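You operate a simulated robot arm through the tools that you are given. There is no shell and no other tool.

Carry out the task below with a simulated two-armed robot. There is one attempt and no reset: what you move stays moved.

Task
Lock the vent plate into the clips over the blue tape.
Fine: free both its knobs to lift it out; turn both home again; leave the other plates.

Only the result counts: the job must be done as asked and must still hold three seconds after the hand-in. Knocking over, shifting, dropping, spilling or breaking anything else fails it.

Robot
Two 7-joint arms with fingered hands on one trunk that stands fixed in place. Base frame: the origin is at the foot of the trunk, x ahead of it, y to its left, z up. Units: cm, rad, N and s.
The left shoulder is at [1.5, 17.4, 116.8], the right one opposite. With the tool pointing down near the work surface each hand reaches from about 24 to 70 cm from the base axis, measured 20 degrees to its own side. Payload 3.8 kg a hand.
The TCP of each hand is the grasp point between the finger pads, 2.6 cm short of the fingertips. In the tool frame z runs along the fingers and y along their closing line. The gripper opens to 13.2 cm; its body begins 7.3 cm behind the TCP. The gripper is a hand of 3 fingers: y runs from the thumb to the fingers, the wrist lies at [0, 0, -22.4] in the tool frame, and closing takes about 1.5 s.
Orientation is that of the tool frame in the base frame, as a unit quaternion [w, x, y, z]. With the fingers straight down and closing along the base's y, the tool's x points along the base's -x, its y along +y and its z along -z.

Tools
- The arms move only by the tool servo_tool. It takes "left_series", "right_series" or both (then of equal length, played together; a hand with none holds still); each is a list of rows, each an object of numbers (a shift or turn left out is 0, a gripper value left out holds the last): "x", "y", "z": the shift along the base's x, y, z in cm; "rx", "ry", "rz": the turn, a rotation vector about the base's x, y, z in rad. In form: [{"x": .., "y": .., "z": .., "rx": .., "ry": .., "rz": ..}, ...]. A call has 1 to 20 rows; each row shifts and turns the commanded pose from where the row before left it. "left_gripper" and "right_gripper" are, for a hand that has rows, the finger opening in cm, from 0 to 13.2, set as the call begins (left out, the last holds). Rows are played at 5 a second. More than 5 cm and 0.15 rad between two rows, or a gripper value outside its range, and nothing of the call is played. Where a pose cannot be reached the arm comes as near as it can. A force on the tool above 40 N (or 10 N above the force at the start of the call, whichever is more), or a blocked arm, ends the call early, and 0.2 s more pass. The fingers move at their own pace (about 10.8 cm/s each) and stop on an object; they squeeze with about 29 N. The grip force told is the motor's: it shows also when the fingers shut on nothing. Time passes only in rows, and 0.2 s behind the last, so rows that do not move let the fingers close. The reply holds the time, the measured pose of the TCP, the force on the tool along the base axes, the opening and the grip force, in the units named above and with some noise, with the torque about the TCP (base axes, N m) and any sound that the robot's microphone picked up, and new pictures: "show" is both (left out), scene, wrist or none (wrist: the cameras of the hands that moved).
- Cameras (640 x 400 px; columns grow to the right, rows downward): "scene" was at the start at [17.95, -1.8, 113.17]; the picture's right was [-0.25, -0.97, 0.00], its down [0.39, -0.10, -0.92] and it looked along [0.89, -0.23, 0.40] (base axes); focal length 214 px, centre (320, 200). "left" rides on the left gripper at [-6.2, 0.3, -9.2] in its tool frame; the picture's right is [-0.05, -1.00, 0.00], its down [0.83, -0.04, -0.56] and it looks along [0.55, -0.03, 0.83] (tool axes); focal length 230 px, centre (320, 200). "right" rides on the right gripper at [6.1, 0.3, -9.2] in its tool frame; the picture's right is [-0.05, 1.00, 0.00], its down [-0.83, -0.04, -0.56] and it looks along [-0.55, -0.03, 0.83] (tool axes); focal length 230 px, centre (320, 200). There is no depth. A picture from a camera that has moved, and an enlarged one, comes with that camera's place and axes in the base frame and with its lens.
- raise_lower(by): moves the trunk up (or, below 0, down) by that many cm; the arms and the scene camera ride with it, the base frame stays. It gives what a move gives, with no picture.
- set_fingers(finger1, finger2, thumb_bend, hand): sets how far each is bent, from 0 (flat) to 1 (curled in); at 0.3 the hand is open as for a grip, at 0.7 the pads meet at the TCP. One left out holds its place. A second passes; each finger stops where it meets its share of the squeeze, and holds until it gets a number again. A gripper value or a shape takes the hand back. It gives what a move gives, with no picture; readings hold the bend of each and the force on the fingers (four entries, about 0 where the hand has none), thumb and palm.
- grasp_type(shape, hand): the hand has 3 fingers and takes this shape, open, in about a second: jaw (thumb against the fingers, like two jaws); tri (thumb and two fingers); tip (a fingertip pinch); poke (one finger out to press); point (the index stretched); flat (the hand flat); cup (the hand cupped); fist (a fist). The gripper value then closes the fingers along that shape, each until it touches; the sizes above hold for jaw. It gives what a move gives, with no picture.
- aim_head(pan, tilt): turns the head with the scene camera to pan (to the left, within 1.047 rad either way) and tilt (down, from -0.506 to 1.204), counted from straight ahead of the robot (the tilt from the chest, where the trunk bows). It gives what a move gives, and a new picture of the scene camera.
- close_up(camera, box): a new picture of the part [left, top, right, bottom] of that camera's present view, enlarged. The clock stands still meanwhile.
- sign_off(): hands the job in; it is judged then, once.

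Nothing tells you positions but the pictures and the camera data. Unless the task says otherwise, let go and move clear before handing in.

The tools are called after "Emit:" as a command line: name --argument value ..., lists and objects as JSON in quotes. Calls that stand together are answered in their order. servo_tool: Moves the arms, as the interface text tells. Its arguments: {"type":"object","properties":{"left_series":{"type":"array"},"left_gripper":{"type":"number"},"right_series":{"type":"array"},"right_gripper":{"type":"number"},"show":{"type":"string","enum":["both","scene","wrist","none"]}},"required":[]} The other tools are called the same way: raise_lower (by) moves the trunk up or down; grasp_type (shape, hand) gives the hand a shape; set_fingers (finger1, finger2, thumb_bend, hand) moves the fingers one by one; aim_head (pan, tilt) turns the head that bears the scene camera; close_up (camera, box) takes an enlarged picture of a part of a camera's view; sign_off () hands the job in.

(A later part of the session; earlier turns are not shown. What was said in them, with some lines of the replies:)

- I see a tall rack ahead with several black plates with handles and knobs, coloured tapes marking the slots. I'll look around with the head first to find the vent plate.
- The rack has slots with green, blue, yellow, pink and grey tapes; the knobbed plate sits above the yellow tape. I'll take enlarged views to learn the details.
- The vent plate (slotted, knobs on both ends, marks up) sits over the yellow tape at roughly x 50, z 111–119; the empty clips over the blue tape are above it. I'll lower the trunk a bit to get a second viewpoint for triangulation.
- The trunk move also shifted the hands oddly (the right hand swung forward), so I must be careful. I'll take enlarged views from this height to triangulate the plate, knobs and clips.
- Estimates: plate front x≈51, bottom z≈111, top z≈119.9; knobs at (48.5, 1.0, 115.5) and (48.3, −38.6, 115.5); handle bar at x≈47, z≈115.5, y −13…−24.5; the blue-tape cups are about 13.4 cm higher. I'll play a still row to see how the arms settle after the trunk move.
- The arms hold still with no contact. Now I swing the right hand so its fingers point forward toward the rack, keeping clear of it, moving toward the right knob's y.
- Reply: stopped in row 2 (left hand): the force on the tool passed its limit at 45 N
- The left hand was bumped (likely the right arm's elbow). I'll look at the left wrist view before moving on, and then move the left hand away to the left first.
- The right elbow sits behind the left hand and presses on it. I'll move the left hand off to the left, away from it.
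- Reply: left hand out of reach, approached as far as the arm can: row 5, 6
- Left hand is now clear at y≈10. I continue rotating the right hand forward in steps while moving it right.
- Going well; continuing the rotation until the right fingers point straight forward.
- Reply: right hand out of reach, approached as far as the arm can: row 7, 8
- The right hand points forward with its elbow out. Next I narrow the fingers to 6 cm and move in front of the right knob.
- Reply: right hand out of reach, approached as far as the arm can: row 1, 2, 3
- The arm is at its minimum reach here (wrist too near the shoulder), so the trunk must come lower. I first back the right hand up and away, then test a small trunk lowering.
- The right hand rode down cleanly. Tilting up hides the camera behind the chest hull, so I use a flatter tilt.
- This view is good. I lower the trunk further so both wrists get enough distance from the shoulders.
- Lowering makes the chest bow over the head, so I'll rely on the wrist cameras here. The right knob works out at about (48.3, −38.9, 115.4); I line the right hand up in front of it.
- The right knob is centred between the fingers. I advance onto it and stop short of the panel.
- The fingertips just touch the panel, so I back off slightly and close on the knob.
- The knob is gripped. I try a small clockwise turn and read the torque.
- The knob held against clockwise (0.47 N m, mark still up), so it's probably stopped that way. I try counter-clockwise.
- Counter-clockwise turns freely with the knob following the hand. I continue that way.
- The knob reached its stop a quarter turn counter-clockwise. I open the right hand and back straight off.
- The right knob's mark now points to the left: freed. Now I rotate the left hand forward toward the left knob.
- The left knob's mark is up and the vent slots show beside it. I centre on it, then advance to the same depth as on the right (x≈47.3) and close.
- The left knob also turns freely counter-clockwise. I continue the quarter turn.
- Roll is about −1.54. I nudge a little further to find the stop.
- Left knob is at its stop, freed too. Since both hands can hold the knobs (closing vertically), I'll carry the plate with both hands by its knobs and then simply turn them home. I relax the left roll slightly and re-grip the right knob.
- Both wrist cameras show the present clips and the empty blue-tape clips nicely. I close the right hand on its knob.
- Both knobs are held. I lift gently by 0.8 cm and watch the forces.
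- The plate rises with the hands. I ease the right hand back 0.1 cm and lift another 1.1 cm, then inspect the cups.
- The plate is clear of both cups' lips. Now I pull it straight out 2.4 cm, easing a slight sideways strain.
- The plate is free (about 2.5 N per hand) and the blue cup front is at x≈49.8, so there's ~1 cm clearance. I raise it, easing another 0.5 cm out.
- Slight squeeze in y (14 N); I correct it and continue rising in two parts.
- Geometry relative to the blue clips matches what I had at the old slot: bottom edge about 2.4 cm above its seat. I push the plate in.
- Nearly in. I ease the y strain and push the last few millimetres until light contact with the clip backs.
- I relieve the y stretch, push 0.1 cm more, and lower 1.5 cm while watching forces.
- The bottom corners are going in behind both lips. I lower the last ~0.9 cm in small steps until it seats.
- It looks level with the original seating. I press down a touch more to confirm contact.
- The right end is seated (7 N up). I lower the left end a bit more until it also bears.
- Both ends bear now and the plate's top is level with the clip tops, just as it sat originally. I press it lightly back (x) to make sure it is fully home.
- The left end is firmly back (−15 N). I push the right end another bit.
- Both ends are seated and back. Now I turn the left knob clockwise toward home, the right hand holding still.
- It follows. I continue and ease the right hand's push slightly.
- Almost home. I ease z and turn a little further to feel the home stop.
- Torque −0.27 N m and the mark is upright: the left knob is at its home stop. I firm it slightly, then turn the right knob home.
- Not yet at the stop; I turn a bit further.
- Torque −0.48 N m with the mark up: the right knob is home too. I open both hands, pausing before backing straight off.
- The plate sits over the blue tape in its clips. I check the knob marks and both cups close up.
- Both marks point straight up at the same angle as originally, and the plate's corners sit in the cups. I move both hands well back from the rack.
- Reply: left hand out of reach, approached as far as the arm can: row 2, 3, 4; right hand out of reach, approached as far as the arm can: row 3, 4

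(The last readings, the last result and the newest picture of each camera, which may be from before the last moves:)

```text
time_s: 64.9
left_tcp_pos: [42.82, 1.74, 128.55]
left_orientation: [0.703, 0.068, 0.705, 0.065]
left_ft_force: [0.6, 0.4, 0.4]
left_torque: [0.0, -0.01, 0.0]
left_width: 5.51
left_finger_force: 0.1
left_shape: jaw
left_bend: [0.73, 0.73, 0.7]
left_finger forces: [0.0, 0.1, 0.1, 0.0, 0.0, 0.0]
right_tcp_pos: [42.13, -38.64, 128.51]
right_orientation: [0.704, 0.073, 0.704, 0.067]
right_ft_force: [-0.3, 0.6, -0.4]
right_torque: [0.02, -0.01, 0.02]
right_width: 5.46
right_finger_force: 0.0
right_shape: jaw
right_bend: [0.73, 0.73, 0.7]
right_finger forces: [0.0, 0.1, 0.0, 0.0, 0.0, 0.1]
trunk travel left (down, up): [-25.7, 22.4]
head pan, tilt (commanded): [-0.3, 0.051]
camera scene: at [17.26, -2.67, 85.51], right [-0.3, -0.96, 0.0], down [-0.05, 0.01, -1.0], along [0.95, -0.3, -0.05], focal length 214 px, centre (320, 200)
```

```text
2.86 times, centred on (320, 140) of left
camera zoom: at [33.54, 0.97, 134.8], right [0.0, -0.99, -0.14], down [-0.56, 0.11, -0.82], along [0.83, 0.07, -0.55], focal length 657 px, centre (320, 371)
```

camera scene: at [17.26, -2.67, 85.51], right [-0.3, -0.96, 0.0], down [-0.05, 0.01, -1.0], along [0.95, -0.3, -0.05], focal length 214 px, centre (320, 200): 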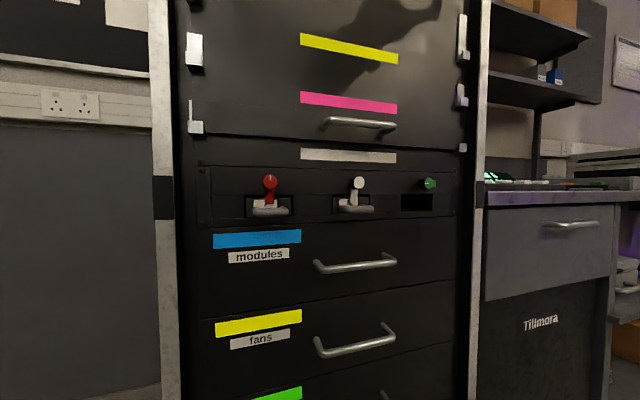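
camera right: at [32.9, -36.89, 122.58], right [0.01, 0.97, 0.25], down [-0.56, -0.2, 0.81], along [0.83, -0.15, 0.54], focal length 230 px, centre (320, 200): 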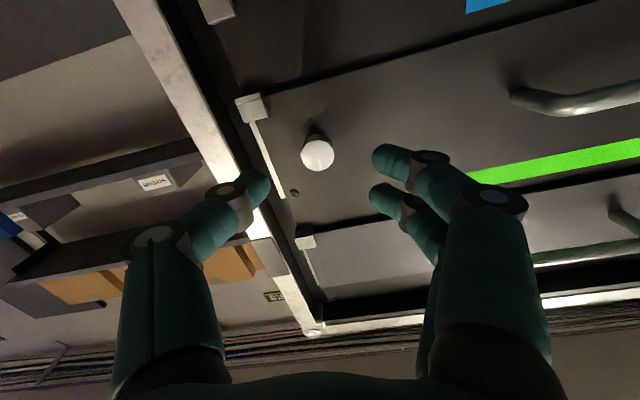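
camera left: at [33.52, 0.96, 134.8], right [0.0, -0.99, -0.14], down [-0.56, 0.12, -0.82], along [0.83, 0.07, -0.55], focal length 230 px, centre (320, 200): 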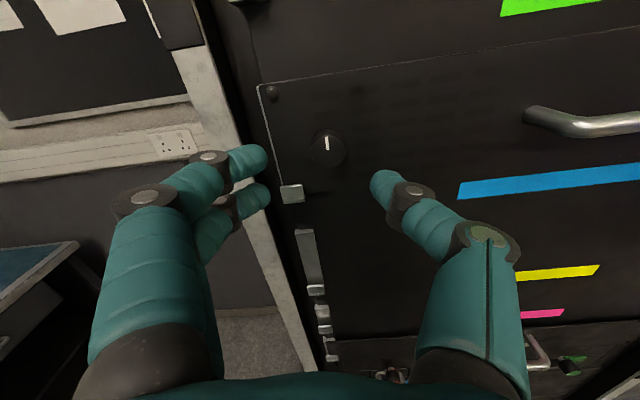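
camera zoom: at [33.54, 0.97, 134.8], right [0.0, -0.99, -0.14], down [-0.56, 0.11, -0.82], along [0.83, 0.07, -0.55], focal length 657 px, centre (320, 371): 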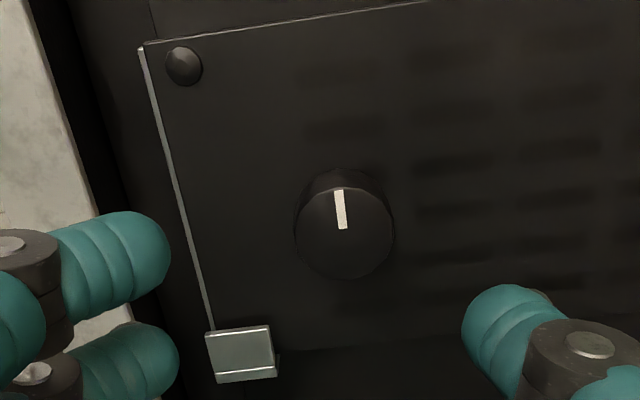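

The vent plate sits in the clips over the blue tape, both knobs are back at their home stops with the marks up, and both hands are clear. The other plates look untouched, so I hand the job in.

Emit:
sign_off

```text
The job is handed in.
```

The vent plate now sits in the clips over the blue tape, with both of its knobs turned back home.

- **Knobs:** each freed with a quarter turn counter-clockwise. After the move, each was turned clockwise until it met its stop, with its mark pointing up as at the start.
- **Seating:** in the wrist pictures the plate's lower corners are behind the clip lips on both sides. Its top edge is level with the tops of the clips, as in the old slot.
- **Other plates:** I didn't touch them, and the ones in the last pictures look unchanged. I had no full head-camera view of the upper slots at the end, because the lowered chest blocked it.

At about 4 s, before the plate was touched, the robot's two arms bumped each other; the left hand met 45 N. I moved it away, and nothing on the rack was touched.

Both hands are open and about 3 cm clear of the knobs. The job is handed in, but I haven't been told the verdict.
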